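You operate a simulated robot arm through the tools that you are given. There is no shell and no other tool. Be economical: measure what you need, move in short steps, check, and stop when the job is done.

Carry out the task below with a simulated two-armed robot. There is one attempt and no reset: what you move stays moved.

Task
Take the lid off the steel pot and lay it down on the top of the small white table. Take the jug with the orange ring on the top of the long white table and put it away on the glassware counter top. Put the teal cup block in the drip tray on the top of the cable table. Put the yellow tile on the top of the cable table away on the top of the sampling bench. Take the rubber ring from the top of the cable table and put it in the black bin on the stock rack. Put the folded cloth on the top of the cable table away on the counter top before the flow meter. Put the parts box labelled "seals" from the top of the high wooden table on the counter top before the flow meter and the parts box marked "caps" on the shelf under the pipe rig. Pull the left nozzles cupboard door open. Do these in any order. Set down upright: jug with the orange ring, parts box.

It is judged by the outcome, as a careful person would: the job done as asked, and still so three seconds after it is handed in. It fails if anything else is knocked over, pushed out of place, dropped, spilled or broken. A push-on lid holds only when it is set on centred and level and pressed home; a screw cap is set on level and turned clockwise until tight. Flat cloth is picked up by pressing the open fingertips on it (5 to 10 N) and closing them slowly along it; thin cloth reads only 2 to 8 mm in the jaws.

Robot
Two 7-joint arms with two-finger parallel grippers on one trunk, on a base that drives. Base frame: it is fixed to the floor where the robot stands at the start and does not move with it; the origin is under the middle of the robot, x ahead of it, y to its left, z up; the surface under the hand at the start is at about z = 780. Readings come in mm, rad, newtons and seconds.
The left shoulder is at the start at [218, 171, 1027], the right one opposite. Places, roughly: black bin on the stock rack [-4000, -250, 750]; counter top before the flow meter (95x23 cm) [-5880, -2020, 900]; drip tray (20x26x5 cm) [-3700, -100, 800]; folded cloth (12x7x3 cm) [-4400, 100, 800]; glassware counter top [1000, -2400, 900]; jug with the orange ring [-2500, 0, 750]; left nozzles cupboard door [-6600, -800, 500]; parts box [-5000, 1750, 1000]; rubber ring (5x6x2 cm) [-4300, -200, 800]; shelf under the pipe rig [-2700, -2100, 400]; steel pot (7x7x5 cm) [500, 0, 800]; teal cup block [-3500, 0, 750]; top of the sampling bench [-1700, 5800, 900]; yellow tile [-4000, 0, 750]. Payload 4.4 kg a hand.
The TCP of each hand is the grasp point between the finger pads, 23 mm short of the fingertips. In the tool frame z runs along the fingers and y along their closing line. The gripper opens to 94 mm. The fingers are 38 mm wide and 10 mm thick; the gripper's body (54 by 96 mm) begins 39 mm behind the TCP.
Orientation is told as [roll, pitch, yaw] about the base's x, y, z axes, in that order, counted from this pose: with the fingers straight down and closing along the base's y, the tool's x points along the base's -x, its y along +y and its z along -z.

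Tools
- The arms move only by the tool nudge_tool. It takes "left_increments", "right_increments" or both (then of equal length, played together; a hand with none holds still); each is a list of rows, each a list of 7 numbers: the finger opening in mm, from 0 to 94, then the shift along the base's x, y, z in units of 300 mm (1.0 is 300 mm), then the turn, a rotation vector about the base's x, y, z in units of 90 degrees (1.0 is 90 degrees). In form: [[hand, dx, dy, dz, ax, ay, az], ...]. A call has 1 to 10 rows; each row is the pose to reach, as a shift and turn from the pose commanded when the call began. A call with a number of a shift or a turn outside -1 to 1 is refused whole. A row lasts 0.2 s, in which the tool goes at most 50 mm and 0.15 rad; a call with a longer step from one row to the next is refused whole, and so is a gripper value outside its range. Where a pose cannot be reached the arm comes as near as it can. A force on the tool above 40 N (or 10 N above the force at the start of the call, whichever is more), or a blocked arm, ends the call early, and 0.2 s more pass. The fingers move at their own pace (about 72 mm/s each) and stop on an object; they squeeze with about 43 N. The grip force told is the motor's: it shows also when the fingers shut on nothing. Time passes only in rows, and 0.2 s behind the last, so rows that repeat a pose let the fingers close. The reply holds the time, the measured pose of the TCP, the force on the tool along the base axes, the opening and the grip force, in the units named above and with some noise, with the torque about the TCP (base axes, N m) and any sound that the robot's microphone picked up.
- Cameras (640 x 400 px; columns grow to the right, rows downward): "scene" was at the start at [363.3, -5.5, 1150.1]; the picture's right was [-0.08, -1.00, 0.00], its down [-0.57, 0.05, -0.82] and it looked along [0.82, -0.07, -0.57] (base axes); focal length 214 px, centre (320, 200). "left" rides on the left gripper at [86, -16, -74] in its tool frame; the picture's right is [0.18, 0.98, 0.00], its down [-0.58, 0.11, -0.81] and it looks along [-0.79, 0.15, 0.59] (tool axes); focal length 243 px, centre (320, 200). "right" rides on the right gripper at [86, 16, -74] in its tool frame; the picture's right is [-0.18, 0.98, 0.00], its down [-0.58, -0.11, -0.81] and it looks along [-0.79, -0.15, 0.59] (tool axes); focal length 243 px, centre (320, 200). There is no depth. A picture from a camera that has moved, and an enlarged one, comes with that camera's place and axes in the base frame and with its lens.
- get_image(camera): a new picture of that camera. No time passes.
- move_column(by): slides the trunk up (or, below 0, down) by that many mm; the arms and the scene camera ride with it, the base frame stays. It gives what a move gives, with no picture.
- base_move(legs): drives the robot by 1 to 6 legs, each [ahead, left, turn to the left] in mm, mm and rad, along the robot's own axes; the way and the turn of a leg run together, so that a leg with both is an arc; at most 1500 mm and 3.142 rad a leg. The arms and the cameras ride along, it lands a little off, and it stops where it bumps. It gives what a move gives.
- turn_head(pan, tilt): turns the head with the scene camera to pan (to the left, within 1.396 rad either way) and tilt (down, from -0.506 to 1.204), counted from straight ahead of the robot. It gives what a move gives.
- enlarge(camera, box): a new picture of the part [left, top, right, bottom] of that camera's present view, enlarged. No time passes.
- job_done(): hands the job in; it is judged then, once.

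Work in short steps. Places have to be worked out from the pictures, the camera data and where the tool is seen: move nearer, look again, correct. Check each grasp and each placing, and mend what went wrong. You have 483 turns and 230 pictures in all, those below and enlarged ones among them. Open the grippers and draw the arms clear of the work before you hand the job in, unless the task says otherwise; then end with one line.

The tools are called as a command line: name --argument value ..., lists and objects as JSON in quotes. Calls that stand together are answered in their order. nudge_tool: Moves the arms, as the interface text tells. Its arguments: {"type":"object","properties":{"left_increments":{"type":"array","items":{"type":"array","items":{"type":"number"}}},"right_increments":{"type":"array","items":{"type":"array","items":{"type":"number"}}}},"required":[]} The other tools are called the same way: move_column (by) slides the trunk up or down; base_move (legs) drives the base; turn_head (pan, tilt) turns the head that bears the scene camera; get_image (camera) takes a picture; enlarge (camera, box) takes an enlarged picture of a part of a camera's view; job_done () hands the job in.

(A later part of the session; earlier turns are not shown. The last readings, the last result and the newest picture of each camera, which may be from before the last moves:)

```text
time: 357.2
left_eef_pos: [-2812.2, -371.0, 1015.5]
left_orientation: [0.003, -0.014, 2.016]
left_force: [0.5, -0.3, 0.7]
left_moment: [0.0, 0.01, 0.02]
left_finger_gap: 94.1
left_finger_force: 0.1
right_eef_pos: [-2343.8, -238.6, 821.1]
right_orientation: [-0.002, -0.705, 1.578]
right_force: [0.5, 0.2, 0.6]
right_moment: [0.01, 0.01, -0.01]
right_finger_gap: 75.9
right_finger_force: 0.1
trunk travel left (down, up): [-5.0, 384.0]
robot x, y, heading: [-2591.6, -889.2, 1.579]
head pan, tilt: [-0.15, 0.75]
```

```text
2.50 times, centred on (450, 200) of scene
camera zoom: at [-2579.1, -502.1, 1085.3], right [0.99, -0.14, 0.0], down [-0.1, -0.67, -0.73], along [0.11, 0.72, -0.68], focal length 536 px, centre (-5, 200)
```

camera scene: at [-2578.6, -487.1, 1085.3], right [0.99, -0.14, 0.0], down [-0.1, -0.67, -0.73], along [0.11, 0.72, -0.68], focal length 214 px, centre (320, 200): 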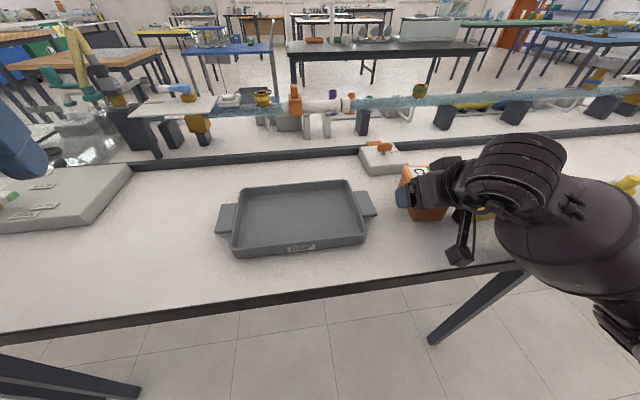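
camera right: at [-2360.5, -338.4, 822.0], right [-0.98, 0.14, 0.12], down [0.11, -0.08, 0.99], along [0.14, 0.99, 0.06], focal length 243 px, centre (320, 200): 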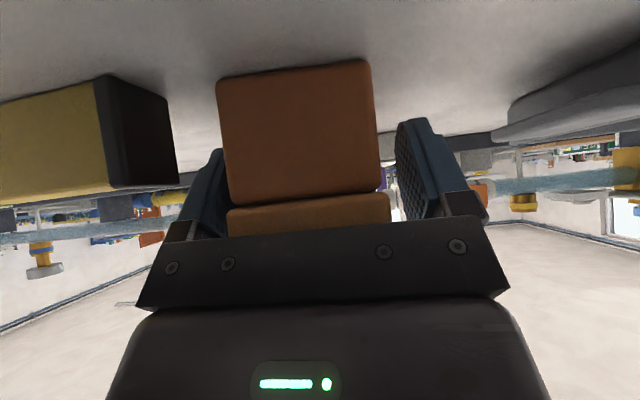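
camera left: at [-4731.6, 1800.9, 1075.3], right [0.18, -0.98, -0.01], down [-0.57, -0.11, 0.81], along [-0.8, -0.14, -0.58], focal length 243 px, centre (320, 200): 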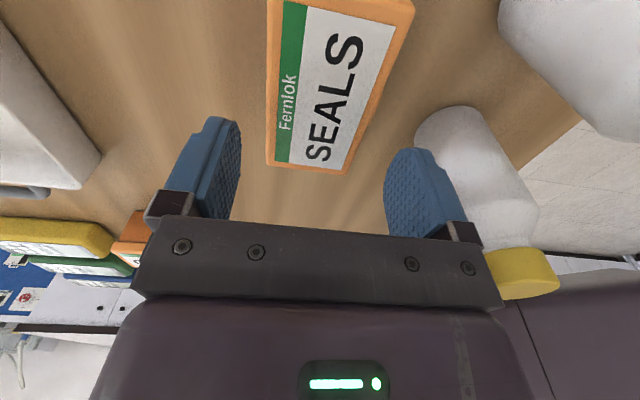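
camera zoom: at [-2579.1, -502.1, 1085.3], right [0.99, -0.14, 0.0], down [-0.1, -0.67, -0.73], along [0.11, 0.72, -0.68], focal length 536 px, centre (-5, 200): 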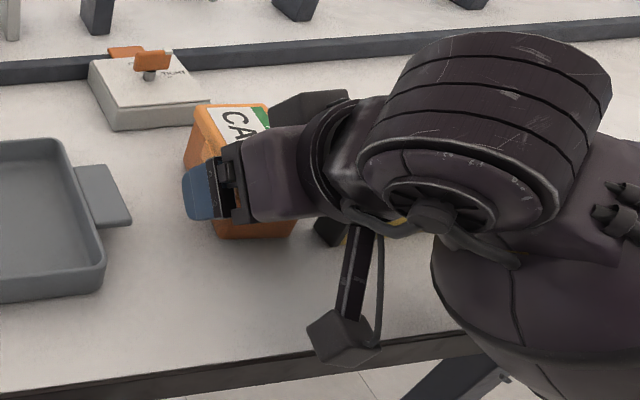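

Close the tilted grip and lift slightly.

nudge_tool --right_increments '[[0, 0, 0, 0, 0, 0, 0], [0, 0, 0, 0, 0, 0, 0], [0, 0, 0, 0, 0, 0, 0], [0, 0, 0, 0.03, 0, 0, 0], [0, 0, 0, 0.1, 0, 0, 0]]'

enlarge --camera "scene" --box '[360, 120, 540, 280]'

```text
time: 358.4
left_eef_pos: [-2811.0, -371.2, 1015.0]
left_orientation: [0.003, -0.015, 2.016]
left_force: [-0.1, -0.2, 0.8]
left_moment: [0.0, -0.03, -0.01]
left_finger_gap: 93.9
left_finger_force: 0.1
right_eef_pos: [-2344.3, -234.9, 849.8]
right_orientation: [-0.003, -0.702, 1.578]
right_force: [-0.6, 0.2, -0.8]
right_moment: [-0.05, -0.01, -0.03]
right_finger_gap: 57.8
right_finger_force: 43.0
right hand out of reach, approached as far as the arm can: row 5
trunk travel left (down, up): [-5.0, 384.0]
robot x, y, heading: [-2588.8, -887.9, 1.577]
head pan, tilt: [-0.15, 0.75]
```

```text
2.50 times, centred on (450, 200) of scene
camera zoom: at [-2579.1, -501.6, 1085.1], right [0.99, -0.14, 0.0], down [-0.1, -0.67, -0.73], along [0.11, 0.72, -0.68], focal length 536 px, centre (-5, 200)
```

zoom: 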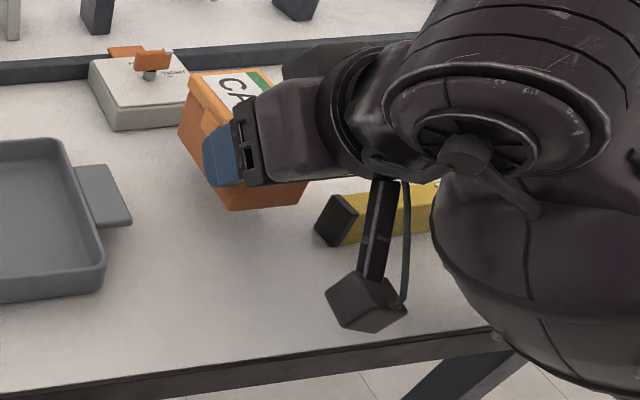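

Held. I back the base straight away from the table.

base_move --legs '[[-330, 0, 0]]'

nudge_tool --right_increments '[[0, 0, 0.05, 0.1, 0, 0, 0], [0, 0, 0.08, 0.2, 0, 0, 0], [0, 0, 0.1, 0.3, 0, 0, 0], [0, 0, 0.1, 0.4, 0, 0, 0], [0, 0, 0.1, 0.5, 0, 0, 0]]'

```text
time: 360.5
left_eef_pos: [-2810.6, -701.6, 1014.6]
left_orientation: [0.005, -0.013, 2.02]
left_force: [0.4, 0.4, -0.2]
left_moment: [-0.02, -0.04, 0.0]
left_finger_gap: 93.9
left_finger_force: 0.0
right_eef_pos: [-2343.9, -563.5, 850.5]
right_orientation: [-0.003, -0.704, 1.582]
right_force: [0.1, 0.4, -1.1]
right_moment: [-0.03, -0.04, -0.02]
right_finger_gap: 57.4
right_finger_force: 43.0
trunk travel left (down, up): [-5.0, 384.0]
robot x, y, heading: [-2587.3, -1218.2, 1.585]
head pan, tilt: [-0.15, 0.75]
```

```text
time: 361.7
left_eef_pos: [-2810.2, -702.1, 1015.0]
left_orientation: [0.004, -0.014, 2.019]
left_force: [0.5, -0.1, -0.1]
left_moment: [0.0, 0.03, 0.0]
left_finger_gap: 93.8
left_finger_force: 0.1
right_eef_pos: [-2343.0, -534.8, 1000.1]
right_orientation: [-0.003, -0.702, 1.582]
right_force: [0.4, -0.1, -2.3]
right_moment: [-0.03, 0.0, 0.01]
right_finger_gap: 57.9
right_finger_force: 43.2
trunk travel left (down, up): [-5.0, 384.0]
robot x, y, heading: [-2587.5, -1219.9, 1.584]
head pan, tilt: [-0.15, 0.75]
```

Here, in free space, I test whether the arm can reach the low tilted pose (z ≈ 520, ~700 ahead).

nudge_tool --right_increments '[[0, 0, 0, -0.15, 0, 0, 0], [0, 0, 0, -0.3, 0, 0, 0], [0, 0, 0, -0.45, 0, 0, 0], [0, 0, 0, -0.6, 0, 0, 0], [0, 0, 0, -0.75, 0, 0, 0], [0, 0, 0, -0.9, 0, 0, 0], [0, 0, 0, -1.0, 0, 0, 0]]'

nudge_tool --right_increments '[[0, 0, 0, -0.15, 0, 0, 0], [0, 0, 0, -0.3, 0, 0, 0], [0, 0, 0, -0.45, 0, 0, 0], [0, 0, 0, -0.6, 0, 0, 0]]'

turn_head --pan -0.4 --tilt 0.9

get_image --camera "scene"

```text
time: 363.3
left_eef_pos: [-2810.7, -701.0, 1015.2]
left_orientation: [0.005, -0.013, 2.018]
left_force: [-0.2, 0.5, 0.7]
left_moment: [-0.01, -0.03, -0.04]
left_finger_gap: 94.0
left_finger_force: 0.0
right_eef_pos: [-2343.4, -532.6, 701.6]
right_orientation: [-0.004, -0.703, 1.581]
right_force: [0.1, -0.8, -1.6]
right_moment: [-0.07, -0.01, -0.01]
right_finger_gap: 57.6
right_finger_force: 43.2
trunk travel left (down, up): [-5.0, 384.0]
robot x, y, heading: [-2587.0, -1219.7, 1.582]
head pan, tilt: [-0.15, 0.75]
```

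```text
time: 364.3
left_eef_pos: [-2811.3, -701.7, 1015.8]
left_orientation: [0.004, -0.016, 2.017]
left_force: [0.1, 0.6, -0.3]
left_moment: [0.0, 0.01, 0.01]
left_finger_gap: 94.0
left_finger_force: 0.0
right_eef_pos: [-2344.2, -533.5, 633.2]
right_orientation: [-0.003, -0.703, 1.58]
right_force: [0.4, 0.0, -1.7]
right_moment: [-0.06, -0.02, 0.0]
right_finger_gap: 57.6
right_finger_force: 42.7
right hand out of reach, approached as far as the arm can: row 2, 3, 4
trunk travel left (down, up): [-5.0, 384.0]
robot x, y, heading: [-2586.3, -1221.6, 1.584]
head pan, tilt: [-0.15, 0.75]
```

```text
time: 365.1
left_eef_pos: [-2810.9, -700.8, 1014.9]
left_orientation: [0.003, -0.016, 2.02]
left_force: [1.6, 0.7, -0.8]
left_moment: [-0.01, 0.0, 0.03]
left_finger_gap: 94.0
left_finger_force: 0.0
right_eef_pos: [-2342.5, -532.7, 633.0]
right_orientation: [-0.003, -0.704, 1.581]
right_force: [-0.3, -0.3, -1.8]
right_moment: [-0.08, 0.05, 0.02]
right_finger_gap: 57.6
right_finger_force: 43.0
trunk travel left (down, up): [-5.0, 384.0]
robot x, y, heading: [-2585.3, -1219.3, 1.581]
head pan, tilt: [-0.4, 0.901]
```

```text
127 pictures are left
camera scene: at [-2561.1, -843.6, 1073.1], right [0.92, -0.38, 0.0], down [-0.3, -0.72, -0.62], along [0.24, 0.57, -0.78], focal length 214 px, centre (320, 200)
```

scene: 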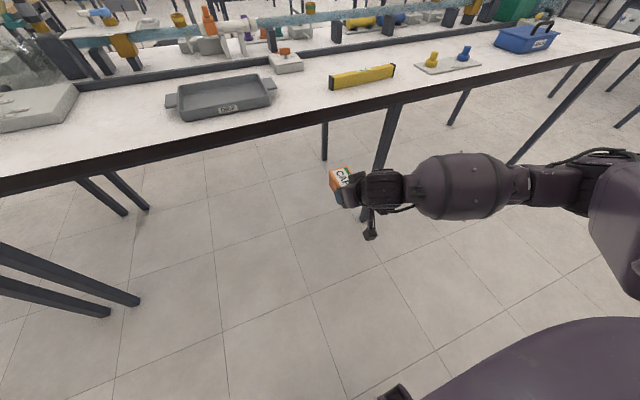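

The elbow spreads sideways. I back up a bit and test a longer reach with a larger tilt.

base_move --legs '[[-150, 0, 0]]'

nudge_tool --right_increments '[[0, -0.05, 0.1, 0, 0.02, 0, 0], [0, -0.1, 0.2, 0, 0.04, 0, 0], [0, -0.15, 0.3, -0.05, 0.055, 0, 0], [0, -0.2, 0.4, -0.12, 0.055, 0, 0], [0, -0.2, 0.4, -0.2, 0.055, 0, 0], [0, -0.2, 0.4, -0.28, 0.055, 0, 0], [0, -0.2, 0.4, -0.36, 0.055, 0, 0]]'

get_image --camera "scene"

```text
time: 366.5
left_eef_pos: [-2810.1, -852.0, 1015.6]
left_orientation: [0.003, -0.016, 2.018]
left_force: [0.4, -0.2, 0.0]
left_moment: [-0.01, -0.04, 0.0]
left_finger_gap: 93.9
left_finger_force: 0.0
right_eef_pos: [-2342.3, -683.7, 634.2]
right_orientation: [-0.003, -0.704, 1.584]
right_force: [0.5, -0.4, -1.7]
right_moment: [-0.06, 0.03, 0.02]
right_finger_gap: 57.8
right_finger_force: 43.0
trunk travel left (down, up): [-5.0, 384.0]
robot x, y, heading: [-2590.1, -1371.1, 1.582]
head pan, tilt: [-0.4, 0.901]
```

```text
time: 368.1
left_eef_pos: [-2807.9, -851.4, 1014.6]
left_orientation: [0.005, -0.013, 2.019]
left_force: [-0.5, -0.2, 0.5]
left_moment: [-0.03, 0.0, -0.01]
left_finger_gap: 94.1
left_finger_force: 0.1
right_eef_pos: [-2379.6, -558.4, 603.8]
right_orientation: [-0.007, -0.785, 1.585]
right_force: [-0.2, 0.0, -1.6]
right_moment: [-0.04, -0.03, 0.02]
right_finger_gap: 58.0
right_finger_force: 43.1
right hand out of reach, approached as far as the arm can: row 2, 3, 4, 5, 6, 7
trunk travel left (down, up): [-5.0, 384.0]
robot x, y, heading: [-2585.4, -1371.4, 1.578]
head pan, tilt: [-0.4, 0.901]
```

```text
126 pictures are left
camera scene: at [-2559.9, -993.7, 1073.1], right [0.92, -0.38, 0.0], down [-0.3, -0.72, -0.62], along [0.24, 0.57, -0.78], focal length 214 px, centre (320, 200)
```

scene: 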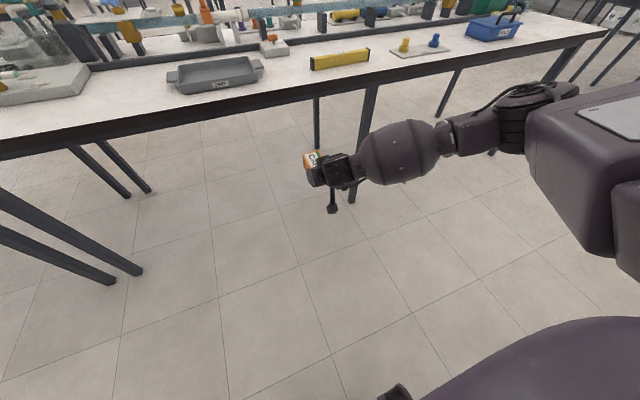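

nudge_tool --right_increments '[[0, 0, 0.03, -0.1, 0, 0, 0], [0, 0, 0.03, -0.2, 0, 0, 0], [0, 0, 0.03, -0.3, 0, 0, 0], [0, 0, 0.03, -0.3, 0, 0, 0], [0, 0, 0.03, -0.3, 0, 0, 0], [0, 0, 0.03, -0.3, 0, 0, 0]]'

get_image --camera "scene"

```text
time: 369.5
left_eef_pos: [-2809.5, -851.9, 1016.5]
left_orientation: [0.003, -0.014, 2.02]
left_force: [0.3, -0.7, 0.7]
left_moment: [-0.01, 0.01, 0.01]
left_finger_gap: 94.0
left_finger_force: 0.1
right_eef_pos: [-2366.8, -549.7, 588.2]
right_orientation: [0.02, -0.782, 1.592]
right_force: [0.0, 0.1, -0.6]
right_moment: [-0.04, 0.0, -0.03]
right_finger_gap: 57.6
right_finger_force: 42.7
right hand out of reach, approached as far as the arm can: row 1, 2, 3, 4, 5, 6
trunk travel left (down, up): [-5.0, 384.0]
robot x, y, heading: [-2584.7, -1373.0, 1.578]
head pan, tilt: [-0.4, 0.901]
```

```text
125 pictures are left
camera scene: at [-2560.2, -993.9, 1073.3], right [0.93, -0.38, 0.0], down [-0.3, -0.72, -0.62], along [0.24, 0.57, -0.78], focal length 214 px, centre (320, 200)
```

scene: 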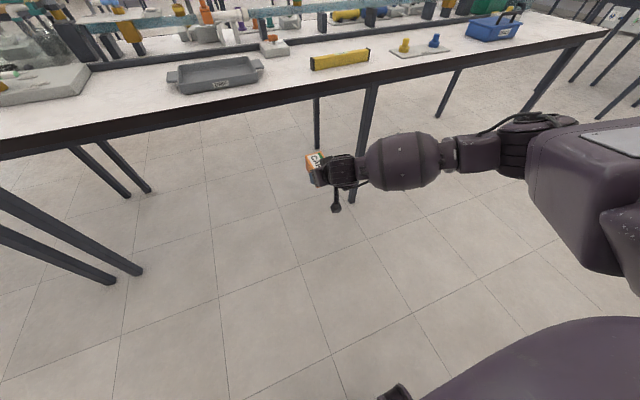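

I try turning the hand to point left-forward, more in line with the forearm.

nudge_tool --right_increments '[[0, 0, -0.02, 0.02, 0, 0, 0.09], [0, 0, -0.04, 0.04, 0, 0, 0.18], [0, 0, -0.06, 0.04, 0, 0, 0.27], [0, 0, -0.08, 0.04, 0, 0, 0.36], [0, 0, -0.1, 0.04, 0, 0, 0.45], [0, 0, -0.12, 0.04, 0, 0, 0.5]]'

nudge_tool --right_increments '[[0, 0, 0, -0.1, 0, 0, 0], [0, 0, 0, -0.2, 0, 0, 0], [0, 0, 0, -0.3, 0, 0, 0], [0, 0, 0, -0.4, 0, 0, 0], [0, 0, 0, -0.5, 0, 0, 0]]'

```text
time: 370.9
left_eef_pos: [-2809.7, -852.2, 1014.3]
left_orientation: [0.006, -0.012, 2.02]
left_force: [0.3, 0.1, 0.2]
left_moment: [0.02, -0.03, -0.01]
left_finger_gap: 94.0
left_finger_force: 0.0
right_eef_pos: [-2367.2, -587.7, 599.7]
right_orientation: [-0.003, -0.789, 2.37]
right_force: [-0.3, 0.5, -2.1]
right_moment: [-0.03, -0.03, 0.01]
right_finger_gap: 57.7
right_finger_force: 43.3
trunk travel left (down, up): [-5.0, 384.0]
robot x, y, heading: [-2582.1, -1369.5, 1.578]
head pan, tilt: [-0.4, 0.901]
```

```text
time: 372.1
left_eef_pos: [-2809.7, -851.0, 1015.3]
left_orientation: [0.005, -0.012, 2.02]
left_force: [0.1, 0.6, -0.1]
left_moment: [0.03, 0.01, -0.01]
left_finger_gap: 94.3
left_finger_force: 0.1
right_eef_pos: [-2369.9, -588.6, 450.5]
right_orientation: [-0.005, -0.79, 2.371]
right_force: [0.3, -0.5, -1.4]
right_moment: [-0.02, -0.04, 0.04]
right_finger_gap: 57.8
right_finger_force: 43.1
trunk travel left (down, up): [-5.0, 384.0]
robot x, y, heading: [-2588.7, -1367.9, 1.578]
head pan, tilt: [-0.4, 0.901]
```

That works: z 450 reached easily. Let me see the posture.

get_image --camera "scene"

```text
124 pictures are left
camera scene: at [-2560.1, -993.3, 1072.9], right [0.92, -0.38, 0.0], down [-0.3, -0.72, -0.62], along [0.24, 0.57, -0.78], focal length 214 px, centre (320, 200)
```

scene: 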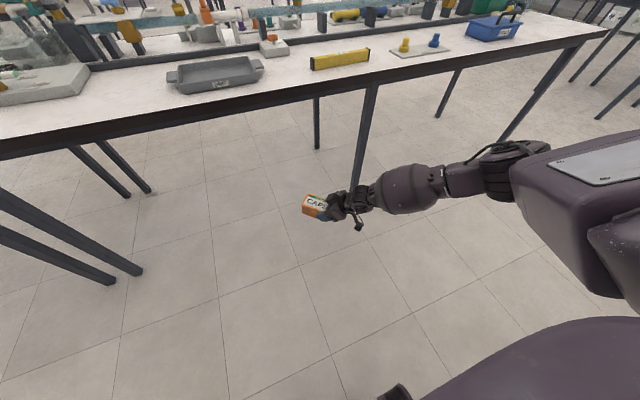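

I test a longer extension with somewhat less yaw, so the elbow would stay in front of the rig table's edge.

nudge_tool --right_increments '[[0, 0, 0.1, 0, 0, 0, -0.05], [0, 0, 0.2, 0, 0, 0, -0.1], [0, 0, 0.3, 0, 0, 0, -0.15], [0, 0, 0.4, 0, 0, 0, -0.2], [0, 0, 0.4, 0.0, 0, 0, -0.2]]'

get_image --camera "scene"

```text
time: 373.3
left_eef_pos: [-2809.6, -851.4, 1015.0]
left_orientation: [0.005, -0.015, 2.018]
left_force: [-0.6, 0.3, 0.2]
left_moment: [0.03, 0.02, 0.02]
left_finger_gap: 93.8
left_finger_force: 0.1
right_eef_pos: [-2367.2, -466.5, 450.2]
right_orientation: [-0.005, -0.79, 2.054]
right_force: [0.7, -0.4, -1.4]
right_moment: [-0.08, -0.02, 0.01]
right_finger_gap: 57.7
right_finger_force: 43.5
trunk travel left (down, up): [-5.0, 384.0]
robot x, y, heading: [-2586.9, -1374.1, 1.58]
head pan, tilt: [-0.4, 0.901]
```

```text
123 pictures are left
camera scene: at [-2559.9, -993.6, 1073.1], right [0.92, -0.38, 0.0], down [-0.3, -0.72, -0.62], along [0.24, 0.57, -0.78], focal length 214 px, centre (320, 200)
```

scene: 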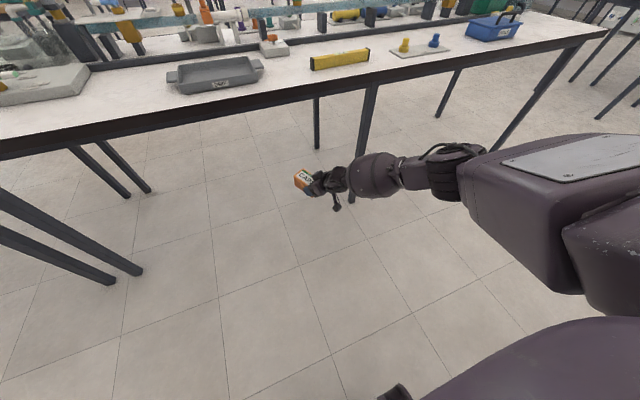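

Much better: the elbow is now ~300 mm behind the box. I push this a bit further.

nudge_tool --right_increments '[[0, 0, 0.06, 0, 0, 0, -0.03], [0, 0, 0.12, 0, 0, 0, -0.06], [0, 0, 0.18, 0, 0, 0, -0.09], [0, 0, 0.18, 0, 0, 0, -0.09]]'

enlarge --camera "scene" --box '[260, 110, 520, 270]'

```text
time: 374.3
left_eef_pos: [-2810.0, -850.9, 1014.8]
left_orientation: [0.005, -0.013, 2.019]
left_force: [0.8, 0.4, -0.6]
left_moment: [-0.01, 0.01, 0.01]
left_finger_gap: 94.2
left_finger_force: 0.0
right_eef_pos: [-2366.8, -413.9, 451.3]
right_orientation: [-0.008, -0.787, 1.913]
right_force: [0.8, 0.5, -1.4]
right_moment: [-0.07, -0.01, -0.02]
right_finger_gap: 57.7
right_finger_force: 42.4
trunk travel left (down, up): [-5.0, 384.0]
robot x, y, heading: [-2583.2, -1371.0, 1.582]
head pan, tilt: [-0.4, 0.901]
```

```text
2.46 times, centred on (390, 190) of scene
camera zoom: at [-2560.0, -993.6, 1073.1], right [0.92, -0.38, 0.0], down [-0.3, -0.72, -0.62], along [0.24, 0.57, -0.78], focal length 528 px, centre (148, 225)
```

zoom: 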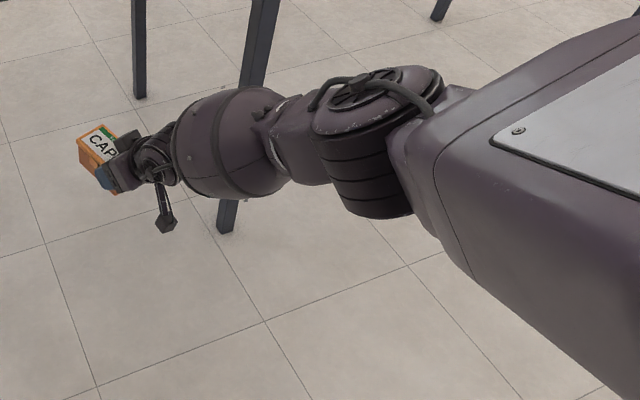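

Good posture knowledge. Now I retract, turn back to the rig and measure tool height and frame precisely.

nudge_tool --right_increments '[[0, 0, -0.1, 0.1, 0, 0, 0], [0, 0, -0.2, 0.2, 0, 0, 0], [0, 0, -0.3, 0.3, 0, 0, 0], [0, 0, -0.4, 0.4, 0, 0, 0], [0, 0, -0.5, 0.5, 0, 0, 0], [0, 0, -0.55, 0.6, 0, 0, 0], [0, 0, -0.6, 0.7, 0, 0, 0], [0, 0, -0.6, 0.8, 0, 0, 0], [0, 0, -0.6, 0.9, 0, 0, 0]]'

base_move --legs '[[150, 0, 0], [0, 0, -1.57], [0, 0, -1.57]]'

turn_head --pan 0 --tilt 0.6

get_image --camera "scene"

```text
time: 376.3
left_eef_pos: [-2810.0, -851.0, 1015.5]
left_orientation: [0.004, -0.013, 2.019]
left_force: [0.1, 0.2, -0.5]
left_moment: [-0.01, -0.04, -0.01]
left_finger_gap: 93.9
left_finger_force: 0.1
right_eef_pos: [-2367.6, -595.5, 722.5]
right_orientation: [-0.006, -0.789, 1.913]
right_force: [0.4, 0.1, -0.9]
right_moment: [-0.04, -0.04, -0.02]
right_finger_gap: 58.0
right_finger_force: 43.2
trunk travel left (down, up): [-5.0, 384.0]
robot x, y, heading: [-2590.0, -1371.9, 1.58]
head pan, tilt: [-0.4, 0.901]
```

```text
time: 383.8
left_eef_pos: [-2074.8, -1459.2, 1015.2]
left_orientation: [-0.003, -0.014, -0.409]
left_force: [0.1, -0.2, -0.1]
left_moment: [-0.01, 0.0, 0.02]
left_finger_gap: 94.0
left_finger_force: 0.2
right_eef_pos: [-2219.6, -1954.6, 776.1]
right_orientation: [0.032, -0.912, -0.548]
right_force: [-0.6, -0.2, -2.3]
right_moment: [0.02, 0.03, 0.0]
right_finger_gap: 57.6
right_finger_force: 42.4
trunk travel left (down, up): [-5.0, 384.0]
robot x, y, heading: [-2584.9, -1220.8, -0.853]
head pan, tilt: [-0.4, 0.901]
stopped in leg 3: the force on the tool passed its limit at 291 N (the readings are from after the stop); the commanded pose is now the measured one
```

```text
time: 384.6
left_eef_pos: [-2076.7, -1460.0, 1016.8]
left_orientation: [-0.005, -0.015, -0.413]
left_force: [0.6, 0.2, -0.8]
left_moment: [-0.03, 0.0, -0.01]
left_finger_gap: 94.0
left_finger_force: 0.1
right_eef_pos: [-2221.1, -1956.3, 776.1]
right_orientation: [0.037, -0.911, -0.552]
right_force: [-1.5, -0.1, -0.6]
right_moment: [0.03, 0.07, -0.04]
right_finger_gap: 57.6
right_finger_force: 43.0
trunk travel left (down, up): [-5.0, 384.0]
robot x, y, heading: [-2581.1, -1221.0, -0.85]
head pan, tilt: [0.0, 0.6]
```

```text
121 pictures are left
camera scene: at [-2323.8, -1506.8, 1100.1], right [-0.75, -0.66, 0.01], down [-0.37, 0.42, -0.83], along [0.54, -0.62, -0.56], focal length 214 px, centre (320, 200)
```

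scene: 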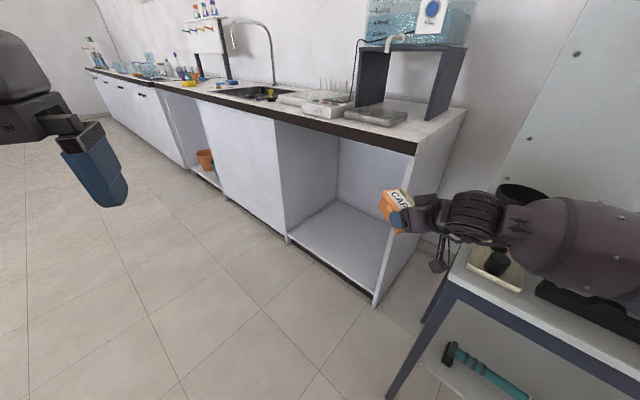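

The hand bumped the sink cabinet's side panel while turning. I turn back a little to disengage and inspect.

base_move --legs '[[0, 0, 0.35]]'

turn_head --pan -0.4 --tilt 0.6

get_image --camera "scene"

```text
time: 386.1
left_eef_pos: [-2022.1, -1279.5, 1013.7]
left_orientation: [0.004, -0.012, -0.062]
left_force: [0.0, 0.8, 0.3]
left_moment: [0.0, 0.03, -0.02]
left_finger_gap: 94.4
left_finger_force: 0.1
right_eef_pos: [-1992.3, -1791.1, 764.1]
right_orientation: [0.05, -0.897, -0.216]
right_force: [-0.9, -0.9, -0.5]
right_moment: [-0.01, 0.04, -0.01]
right_finger_gap: 57.6
right_finger_force: 42.9
trunk travel left (down, up): [-5.0, 384.0]
robot x, y, heading: [-2586.8, -1220.5, -0.503]
head pan, tilt: [0.0, 0.6]
```

```text
time: 387.0
left_eef_pos: [-2023.4, -1280.5, 1014.3]
left_orientation: [0.004, -0.015, -0.063]
left_force: [0.8, -0.3, -0.7]
left_moment: [0.03, -0.03, -0.01]
left_finger_gap: 93.8
left_finger_force: 0.1
right_eef_pos: [-1991.5, -1790.5, 764.0]
right_orientation: [0.053, -0.896, -0.216]
right_force: [0.6, 1.0, -1.8]
right_moment: [0.03, 0.04, -0.01]
right_finger_gap: 57.6
right_finger_force: 43.0
trunk travel left (down, up): [-5.0, 384.0]
robot x, y, heading: [-2585.5, -1220.1, -0.501]
head pan, tilt: [-0.4, 0.6]
```

```text
120 pictures are left
camera scene: at [-2262.2, -1434.9, 1097.9], right [-0.78, -0.62, 0.0], down [-0.35, 0.44, -0.82], along [0.51, -0.65, -0.57], focal length 214 px, centre (320, 200)
```

scene: 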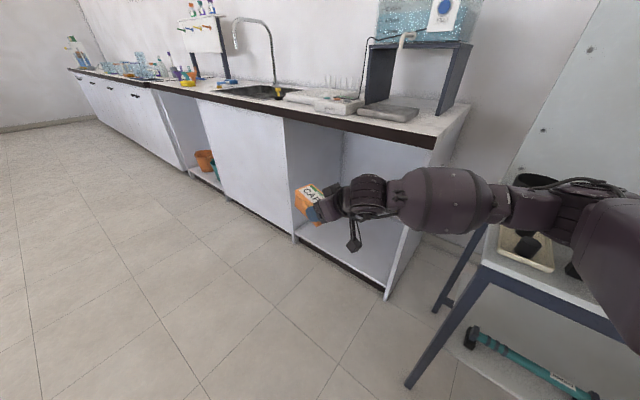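

The box is still held. I raise and pull in the right arm.

nudge_tool --right_increments '[[0, 0, 0, 0.14, 0, 0, 0], [0, 0, 0, 0.28, 0, 0, 0], [0, 0, 0, 0.42, 0, 0, 0], [0, 0, 0, 0.56, 0, 0, 0], [0, 0, 0, 0.7, 0, 0, 0], [0, -0.1, 0.06, 0.8, 0, 0, 0], [0, -0.23, 0.13, 0.85, 0, 0, 0], [0, -0.36, 0.2, 0.85, 0, 0, 0], [0, -0.48, 0.26, 0.85, 0, 0, 0]]'

get_image --camera "scene"

```text
time: 389.0
left_eef_pos: [-2024.7, -1280.3, 1015.5]
left_orientation: [0.004, -0.014, -0.063]
left_force: [0.4, -0.8, 0.2]
left_moment: [-0.02, 0.01, 0.04]
left_finger_gap: 93.8
left_finger_force: 0.1
right_eef_pos: [-2127.6, -1718.2, 1018.9]
right_orientation: [0.052, -0.895, -0.216]
right_force: [-0.4, -0.3, -1.2]
right_moment: [0.01, 0.05, -0.02]
right_finger_gap: 57.9
right_finger_force: 43.1
right hand out of reach, approached as far as the arm can: row 9
trunk travel left (down, up): [-5.0, 384.0]
robot x, y, heading: [-2584.3, -1224.0, -0.502]
head pan, tilt: [-0.4, 0.6]
```

```text
119 pictures are left
camera scene: at [-2262.0, -1434.9, 1097.8], right [-0.78, -0.62, 0.0], down [-0.35, 0.44, -0.82], along [0.51, -0.65, -0.57], focal length 214 px, centre (320, 200)
```

scene: 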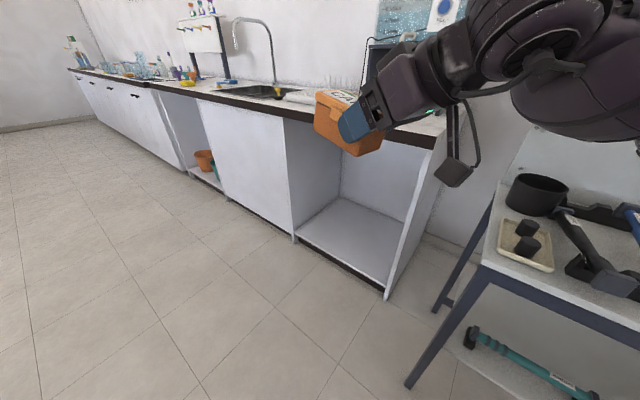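

Items on the rig table are unharmed. Continue the turn to face the rig, with the arm now high.

base_move --legs '[[-100, 0, 0], [0, 0, -1.065]]'

turn_head --pan 0 --tilt 0.7

get_image --camera "scene"

```text
time: 392.8
left_eef_pos: [-2451.7, -1691.7, 1015.7]
left_orientation: [0.004, -0.014, -1.126]
left_force: [0.3, -0.1, 0.2]
left_moment: [0.0, -0.01, 0.01]
left_finger_gap: 94.0
left_finger_force: 0.1
right_eef_pos: [-2885.1, -1813.4, 1018.3]
right_orientation: [0.051, -0.897, -1.282]
right_force: [-0.9, 0.2, -1.5]
right_moment: [0.04, 0.04, -0.03]
right_finger_gap: 57.9
right_finger_force: 43.4
trunk travel left (down, up): [-5.0, 384.0]
robot x, y, heading: [-2674.9, -1172.8, -1.568]
head pan, tilt: [-0.4, 0.6]
```

```text
time: 393.7
left_eef_pos: [-2451.6, -1691.3, 1015.4]
left_orientation: [0.003, -0.014, -1.129]
left_force: [0.6, 0.1, 0.0]
left_moment: [0.03, 0.03, 0.01]
left_finger_gap: 94.0
left_finger_force: 0.1
right_eef_pos: [-2886.3, -1813.3, 1019.9]
right_orientation: [0.05, -0.895, -1.279]
right_force: [-0.8, -0.8, -1.9]
right_moment: [0.07, 0.05, 0.02]
right_finger_gap: 57.9
right_finger_force: 43.0
trunk travel left (down, up): [-5.0, 384.0]
robot x, y, heading: [-2673.1, -1172.3, -1.563]
head pan, tilt: [0.0, 0.7]
```

```text
118 pictures are left
camera scene: at [-2670.4, -1559.8, 1089.3], right [-1.0, 0.0, 0.0], down [0.0, 0.64, -0.77], along [0.0, -0.77, -0.64], focal length 214 px, centre (320, 200)
```

scene: 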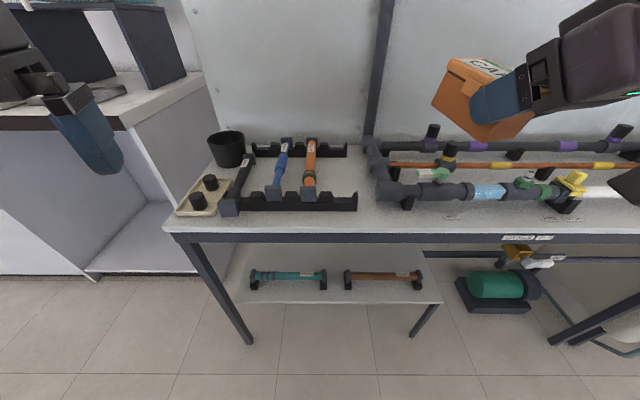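

I use the left hand camera to measure under the table: lower the left hand in front of it with a tilt.

nudge_tool --left_increments '[[94, -0.02, 0.03, -0.12, 0, 0, -0.07], [94, -0.05, 0.06, -0.25, 0, 0, -0.14], [94, -0.08, 0.06, -0.38, 0, 0, -0.21], [94, -0.1, 0.06, -0.5, 0, 0, -0.28], [94, -0.1, 0.06, -0.6, 0, 0, -0.35], [94, -0.1, 0.06, -0.7, 0, 0, -0.35], [94, -0.1, 0.06, -0.8, 0, 0, -0.35], [94, -0.1, 0.06, -0.9, 0, 0, -0.35]]'

nudge_tool --left_increments '[[94, 0, 0, -0.1, -0.09, 0, 0], [94, 0, 0, -0.2, -0.18, 0, 0], [94, 0, 0, -0.3, -0.27, 0, 0], [94, 0, 0, -0.4, -0.36, 0, 0], [94, 0, 0, -0.4, -0.4, 0, 0]]'

get_image --camera "left"

```text
time: 395.5
left_eef_pos: [-2485.5, -1707.3, 734.6]
left_orientation: [0.003, -0.012, -1.677]
left_force: [-0.2, 0.9, -0.5]
left_moment: [0.0, 0.0, -0.01]
left_finger_gap: 94.1
left_finger_force: 0.1
left hand out of reach, approached as far as the arm can: row 1, 2, 3, 4, 5, 6, 7, 8
right_eef_pos: [-2886.3, -1813.2, 1018.1]
right_orientation: [0.052, -0.896, -1.281]
right_force: [-0.1, 0.2, -2.3]
right_moment: [0.05, 0.03, -0.03]
right_finger_gap: 57.7
right_finger_force: 43.6
trunk travel left (down, up): [-5.0, 384.0]
robot x, y, heading: [-2672.8, -1169.0, -1.566]
head pan, tilt: [0.0, 0.7]
```

```text
time: 396.7
left_eef_pos: [-2486.6, -1704.9, 615.4]
left_orientation: [0.083, -0.639, -1.704]
left_force: [0.6, 0.6, 0.8]
left_moment: [-0.01, 0.05, 0.01]
left_finger_gap: 94.0
left_finger_force: 0.0
left hand out of reach, approached as far as the arm can: row 1, 2
right_eef_pos: [-2886.8, -1812.8, 1019.1]
right_orientation: [0.051, -0.895, -1.28]
right_force: [-0.2, 0.5, -2.5]
right_moment: [0.06, 0.01, -0.01]
right_finger_gap: 57.7
right_finger_force: 42.8
trunk travel left (down, up): [-5.0, 384.0]
robot x, y, heading: [-2678.9, -1171.5, -1.564]
head pan, tilt: [0.0, 0.7]
```

```text
117 pictures are left
camera left: at [-2492.2, -1590.0, 621.2], right [1.0, 0.06, -0.04], down [0.04, 0.01, 1.0], along [0.06, -1.0, 0.01], focal length 243 px, centre (320, 200)
```

left: 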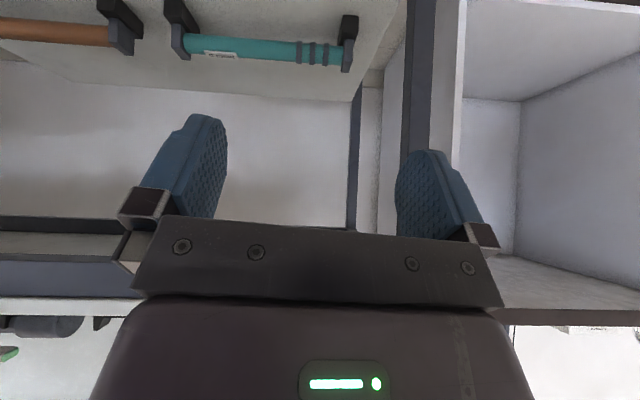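

Very informative: the table top is lower (≈ 742, beam bottom ≈ 688) and the shelf seems lower too. I pitch the left camera down some to see the shelf's front edge.

nudge_tool --left_increments '[[94, 0, 0, 0, 0.09, 0, 0], [94, 0, 0, 0, 0.18, 0, 0], [94, 0, 0, 0, 0.2, 0, 0]]'

get_image --camera "left"

```text
time: 397.5
left_eef_pos: [-2485.8, -1704.9, 614.9]
left_orientation: [0.039, -0.328, -1.682]
left_force: [-1.4, -0.5, 0.2]
left_moment: [0.0, -0.01, 0.04]
left_finger_gap: 94.1
left_finger_force: 0.1
right_eef_pos: [-2886.3, -1813.4, 1018.2]
right_orientation: [0.052, -0.895, -1.279]
right_force: [-0.9, 0.1, -2.0]
right_moment: [0.06, 0.01, -0.02]
right_finger_gap: 57.7
right_finger_force: 42.8
trunk travel left (down, up): [-5.0, 384.0]
robot x, y, heading: [-2672.2, -1175.2, -1.571]
head pan, tilt: [0.0, 0.7]
```

```text
116 pictures are left
camera left: at [-2492.4, -1597.8, 656.8], right [1.0, 0.07, -0.02], down [0.05, -0.3, 0.95], along [0.06, -0.95, -0.3], focal length 243 px, centre (320, 200)
```

left: 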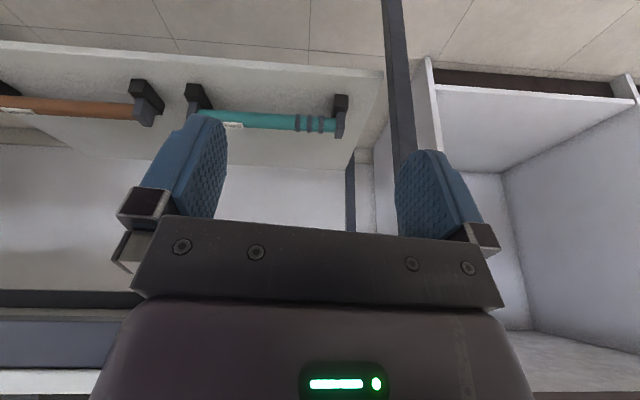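

Measured: shelf z ≈ 332, front y ≈ -1909, tools at y -1970…-2010 up to z ≈ 415, beam bottom ≈ 688. To reach over the tools I'd prefer the wrist camera on top; I test whether the right wrist can roll 180° about its own axis.

nudge_tool --right_increments '[[0, 0, 0, 0, 0.019, -0.067, -0.056], [0, 0, 0, 0, 0.039, -0.135, -0.113], [0, 0, 0, 0, 0.058, -0.202, -0.169], [0, 0, 0, 0, 0.078, -0.27, -0.225], [0, 0, 0, 0, 0.097, -0.337, -0.282], [0, 0, 0, 0, 0.117, -0.404, -0.338], [0, 0, 0, 0, 0.136, -0.472, -0.394], [0, 0, 0, 0, 0.156, -0.539, -0.451], [0, 0, 0, 0, 0.175, -0.607, -0.507], [0, 0, 0, 0, 0.194, -0.674, -0.563]]'

nudge_tool --right_increments '[[0, 0, 0, 0, 0.019, -0.067, -0.056], [0, 0, 0, 0, 0.039, -0.135, -0.113], [0, 0, 0, 0, 0.058, -0.202, -0.169], [0, 0, 0, 0, 0.078, -0.27, -0.225], [0, 0, 0, 0, 0.097, -0.337, -0.282], [0, 0, 0, 0, 0.117, -0.404, -0.338], [0, 0, 0, 0, 0.136, -0.472, -0.394], [0, 0, 0, 0, 0.156, -0.539, -0.451], [0, 0, 0, 0, 0.175, -0.607, -0.507], [0, 0, 0, 0, 0.194, -0.674, -0.563]]'

get_image --camera "scene"

```text
time: 399.7
left_eef_pos: [-2486.0, -1704.8, 613.2]
left_orientation: [0.039, -0.324, -1.683]
left_force: [0.6, -0.1, -0.5]
left_moment: [0.0, 0.0, -0.02]
left_finger_gap: 93.9
left_finger_force: 0.0
right_eef_pos: [-2885.7, -1814.1, 1017.4]
right_orientation: [0.945, -0.126, -2.759]
right_force: [-0.1, -0.2, -1.3]
right_moment: [0.07, 0.0, -0.03]
right_finger_gap: 57.8
right_finger_force: 43.2
right hand out of reach, approached as far as the arm can: row 6, 7, 8
trunk travel left (down, up): [-5.0, 384.0]
robot x, y, heading: [-2673.3, -1172.3, -1.57]
head pan, tilt: [0.0, 0.7]
```

```text
time: 401.9
left_eef_pos: [-2486.3, -1704.6, 615.5]
left_orientation: [0.037, -0.326, -1.682]
left_force: [1.1, 0.5, -0.7]
left_moment: [-0.01, -0.01, 0.03]
left_finger_gap: 94.3
left_finger_force: 0.1
right_eef_pos: [-2884.3, -1813.2, 1019.4]
right_orientation: [0.432, 0.832, 2.338]
right_force: [-1.0, -0.2, -1.8]
right_moment: [0.02, 0.0, -0.01]
right_finger_gap: 57.5
right_finger_force: 42.7
trunk travel left (down, up): [-5.0, 384.0]
robot x, y, heading: [-2671.2, -1173.8, -1.571]
head pan, tilt: [0.0, 0.7]
```

```text
115 pictures are left
camera scene: at [-2670.3, -1559.8, 1089.3], right [-1.0, 0.0, 0.0], down [0.0, 0.64, -0.76], along [0.0, -0.76, -0.64], focal length 214 px, centre (320, 200)
```

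scene: 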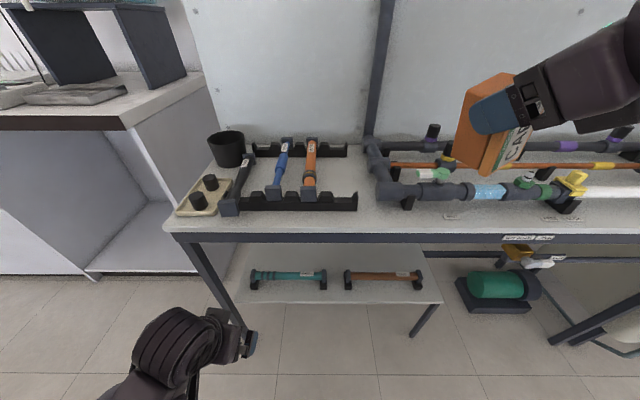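

The roll works, so the camera can be on top. Plan: set the box down on the long table, regrasp it with the rolled hand at ~60° tilt. First I unroll, and raise the left hand.

nudge_tool --right_increments '[[0, 0, 0, 0, -0.019, 0.067, 0.056], [0, 0, 0, 0, -0.039, 0.135, 0.113], [0, 0, 0, 0, -0.058, 0.202, 0.169], [0, 0, 0, 0, -0.078, 0.27, 0.225], [0, 0, 0, 0, -0.097, 0.337, 0.282], [0, 0, 0, 0, -0.117, 0.404, 0.338], [0, 0, 0, 0, -0.136, 0.472, 0.394], [0, 0, 0, 0, -0.156, 0.539, 0.451], [0, 0, 0, 0, -0.175, 0.607, 0.507], [0, 0, 0, 0, -0.194, 0.674, 0.563]]' --left_increments '[[94, 0, 0, 0.1, 0.04, 0, 0], [94, 0, 0, 0.2, 0.08, 0, 0], [94, 0, 0, 0.3, 0.12, 0, 0], [94, 0, 0, 0.4, 0.16, 0, 0], [94, 0, 0, 0.5, 0.2, 0, 0], [94, 0, 0, 0.6, 0.2, 0, 0], [94, 0, 0, 0.7, 0.2, 0, 0], [94, 0, 0, 0.8, 0.2, 0, 0], [94, 0, 0, 0.9, 0.2, 0, 0], [94, 0, 0, 1.0, 0.2, 0, 0]]'

nudge_tool --right_increments '[[0, 0, 0, 0, -0.019, 0.067, 0.056], [0, 0, 0, 0, -0.039, 0.135, 0.113], [0, 0, 0, 0, -0.058, 0.202, 0.169], [0, 0, 0, 0, -0.078, 0.27, 0.225], [0, 0, 0, 0, -0.097, 0.337, 0.282], [0, 0, 0, 0, -0.117, 0.404, 0.338], [0, 0, 0, 0, -0.136, 0.472, 0.394], [0, 0, 0, 0, -0.156, 0.539, 0.451], [0, 0, 0, 0, -0.175, 0.607, 0.507], [0, 0, 0, 0, -0.194, 0.674, 0.563]]'

base_move --legs '[[0, 0, -1.57], [0, 0, -1.57], [80, -10, 0]]'

```text
time: 404.1
left_eef_pos: [-2484.9, -1717.7, 889.2]
left_orientation: [0.003, -0.012, -1.675]
left_force: [-1.0, -0.5, -0.1]
left_moment: [0.04, 0.04, 0.0]
left_finger_gap: 94.0
left_finger_force: 0.1
left hand out of reach, approached as far as the arm can: row 3, 4, 5, 6, 7, 8, 9, 10
right_eef_pos: [-2884.3, -1813.0, 1020.1]
right_orientation: [0.945, -0.13, -2.757]
right_force: [-0.2, -1.0, -1.1]
right_moment: [0.03, -0.01, 0.01]
right_finger_gap: 57.8
right_finger_force: 43.0
trunk travel left (down, up): [-5.0, 384.0]
robot x, y, heading: [-2672.3, -1174.4, -1.567]
head pan, tilt: [0.0, 0.7]
```

```text
time: 406.3
left_eef_pos: [-2485.8, -1717.8, 889.8]
left_orientation: [0.0, -0.012, -1.676]
left_force: [-0.3, -0.3, -0.2]
left_moment: [0.01, 0.05, 0.0]
left_finger_gap: 93.9
left_finger_force: 0.0
right_eef_pos: [-2886.0, -1812.1, 1019.9]
right_orientation: [0.049, -0.895, -1.277]
right_force: [0.6, 0.0, -1.9]
right_moment: [0.06, 0.0, 0.01]
right_finger_gap: 57.8
right_finger_force: 43.0
trunk travel left (down, up): [-5.0, 384.0]
robot x, y, heading: [-2672.7, -1172.8, -1.573]
head pan, tilt: [0.0, 0.7]
```

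```text
time: 415.1
left_eef_pos: [-2840.9, -543.9, 890.4]
left_orientation: [0.003, -0.013, 1.452]
left_force: [0.2, 1.0, 0.2]
left_moment: [-0.03, -0.01, -0.03]
left_finger_gap: 93.9
left_finger_force: 0.0
right_eef_pos: [-2440.4, -453.0, 1018.6]
right_orientation: [0.053, -0.895, 1.846]
right_force: [0.2, -0.5, -1.3]
right_moment: [-0.07, -0.03, 0.0]
right_finger_gap: 57.8
right_finger_force: 43.2
trunk travel left (down, up): [-5.0, 384.0]
robot x, y, heading: [-2659.0, -1095.8, 1.562]
head pan, tilt: [0.0, 0.7]
```

Position the base so the free gap on the long table is well in reach, then level the box (tilt back to 40°, yaw straight).

base_move --legs '[[110, -70, 0]]'

nudge_tool --right_increments '[[0, 0, 0.05, 0, -0.058, -0.017, 0], [0, 0, 0.1, 0, -0.116, -0.034, 0]]'

nudge_tool --right_increments '[[0, 0.04, 0.1, 0, 0, 0, -0.06], [0, 0.08, 0.2, 0, 0, 0, -0.12], [0, 0.08, 0.29, 0, 0, 0, -0.18], [0, 0.08, 0.29, -0.1, 0, 0, -0.18], [0, 0.08, 0.29, -0.2, 0, 0, -0.18]]'

turn_head --pan -0.2 --tilt 0.7

get_image --camera "scene"

```text
time: 416.3
left_eef_pos: [-2770.8, -435.3, 890.2]
left_orientation: [0.004, -0.011, 1.451]
left_force: [-0.1, 0.0, -0.3]
left_moment: [-0.02, 0.0, 0.04]
left_finger_gap: 94.1
left_finger_force: 0.0
right_eef_pos: [-2369.3, -346.4, 1019.3]
right_orientation: [0.053, -0.896, 1.847]
right_force: [0.8, 0.8, -2.1]
right_moment: [-0.06, -0.03, 0.01]
right_finger_gap: 57.7
right_finger_force: 43.4
trunk travel left (down, up): [-5.0, 384.0]
robot x, y, heading: [-2587.2, -984.5, 1.559]
head pan, tilt: [0.0, 0.7]
```

```text
time: 416.9
left_eef_pos: [-2772.1, -435.8, 889.8]
left_orientation: [0.001, -0.012, 1.453]
left_force: [0.5, 0.1, -0.8]
left_moment: [0.01, 0.0, -0.01]
left_finger_gap: 94.1
left_finger_force: 0.2
right_eef_pos: [-2369.8, -317.7, 1020.1]
right_orientation: [0.049, -0.705, 1.851]
right_force: [0.2, -0.8, -1.3]
right_moment: [-0.07, 0.0, 0.0]
right_finger_gap: 57.4
right_finger_force: 43.1
trunk travel left (down, up): [-5.0, 384.0]
robot x, y, heading: [-2590.0, -982.8, 1.563]
head pan, tilt: [0.0, 0.7]
```

```text
time: 418.1
left_eef_pos: [-2770.7, -435.2, 889.9]
left_orientation: [0.001, -0.011, 1.452]
left_force: [0.3, 0.2, -0.7]
left_moment: [0.01, 0.01, 0.01]
left_finger_gap: 94.0
left_finger_force: 0.1
right_eef_pos: [-2345.6, -228.6, 959.4]
right_orientation: [0.052, -0.706, 1.564]
right_force: [-0.3, -0.6, -2.3]
right_moment: [-0.08, 0.03, 0.0]
right_finger_gap: 58.0
right_finger_force: 42.9
trunk travel left (down, up): [-5.0, 384.0]
robot x, y, heading: [-2591.0, -983.9, 1.554]
head pan, tilt: [0.0, 0.7]
```

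```text
time: 418.9
left_eef_pos: [-2771.2, -435.8, 890.1]
left_orientation: [0.002, -0.012, 1.452]
left_force: [0.1, -1.4, 0.3]
left_moment: [-0.02, 0.02, 0.01]
left_finger_gap: 94.0
left_finger_force: 0.0
right_eef_pos: [-2344.7, -229.8, 959.5]
right_orientation: [0.049, -0.703, 1.567]
right_force: [0.3, -0.2, -1.1]
right_moment: [-0.06, 0.03, 0.0]
right_finger_gap: 57.7
right_finger_force: 42.9
trunk travel left (down, up): [-5.0, 384.0]
robot x, y, heading: [-2593.1, -985.3, 1.562]
head pan, tilt: [-0.201, 0.7]
```

```text
114 pictures are left
camera scene: at [-2569.8, -594.8, 1089.2], right [0.98, -0.21, 0.0], down [-0.13, -0.63, -0.76], along [0.16, 0.75, -0.64], focal length 214 px, centre (320, 200)
```

scene: 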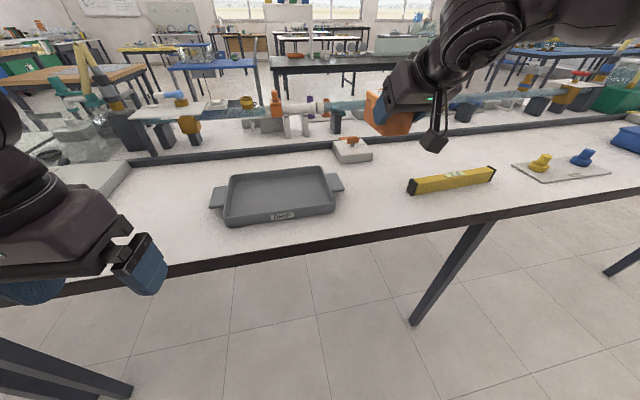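

enlarge --camera "scene" --box '[330, 60, 470, 180]'

get_image --camera "right"

```text
3.33 times, centred on (400, 120) of scene
camera zoom: at [-2569.8, -594.8, 1089.2], right [0.98, -0.21, 0.0], down [-0.13, -0.63, -0.76], along [0.16, 0.75, -0.64], focal length 715 px, centre (53, 467)
```

zoom: 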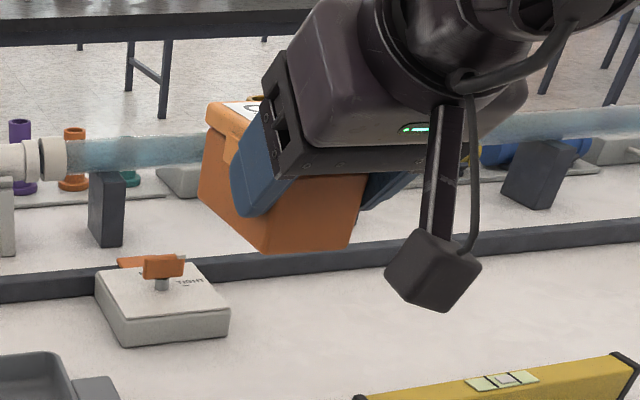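

```text
112 pictures are left
camera right: at [-2359.3, -343.9, 960.9], right [-0.98, 0.11, 0.16], down [0.15, -0.08, 0.99], along [0.12, 0.99, 0.06], focal length 243 px, centre (320, 200)
```

right: 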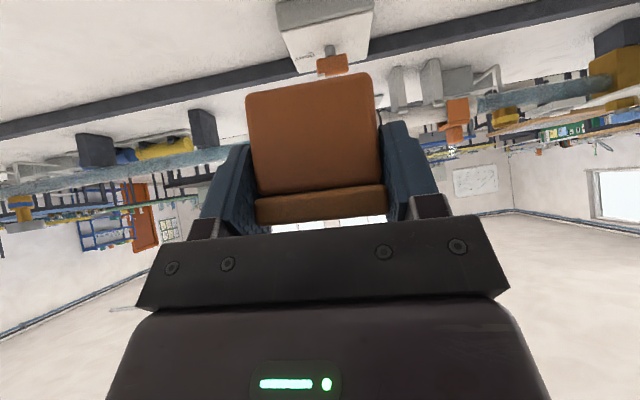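

The box looks upright. I remove the small roll and lower toward the table.

nudge_tool --right_increments '[[0, 0, 0, -0.12, 0, -0.024, -0.021], [0, 0, 0, -0.24, 0, -0.024, -0.021], [0, 0, 0, -0.34, 0, -0.024, -0.021], [0, 0, 0, -0.4, 0, -0.024, -0.021], [0, 0, 0, -0.42, 0, -0.024, -0.021], [0, 0, 0, -0.435, 0, -0.024, -0.021], [0, 0, 0, -0.45, 0, -0.024, -0.021], [0, 0, 0, -0.465, 0, -0.024, -0.021], [0, 0, 0, -0.48, 0, -0.024, -0.021]]'

enlarge --camera "scene" --box '[330, 100, 510, 240]'

```text
time: 421.1
left_eef_pos: [-2770.0, -436.4, 891.0]
left_orientation: [0.0, -0.017, 1.451]
left_force: [-0.1, 0.5, 0.5]
left_moment: [0.01, 0.02, 0.0]
left_finger_gap: 94.1
left_finger_force: 0.0
right_eef_pos: [-2346.2, -228.9, 823.7]
right_orientation: [0.003, -0.725, 1.565]
right_force: [1.3, -0.7, 24.8]
right_moment: [-0.42, 0.05, 0.07]
right_finger_gap: 57.6
right_finger_force: 43.5
trunk travel left (down, up): [-5.0, 384.0]
robot x, y, heading: [-2591.7, -981.6, 1.561]
head pan, tilt: [-0.201, 0.7]
stopped in row 9 (right hand): the force on the tool passed its limit at 41 N (the readings are from after the stop); the commanded pose is now the measured one
```

```text
2.86 times, centred on (420, 170) of scene
camera zoom: at [-2569.8, -597.0, 1090.1], right [0.98, -0.21, 0.0], down [-0.14, -0.63, -0.77], along [0.16, 0.75, -0.64], focal length 613 px, centre (34, 286)
```

zoom: 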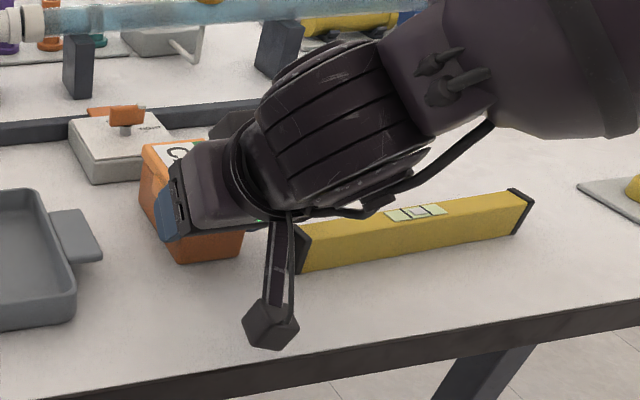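

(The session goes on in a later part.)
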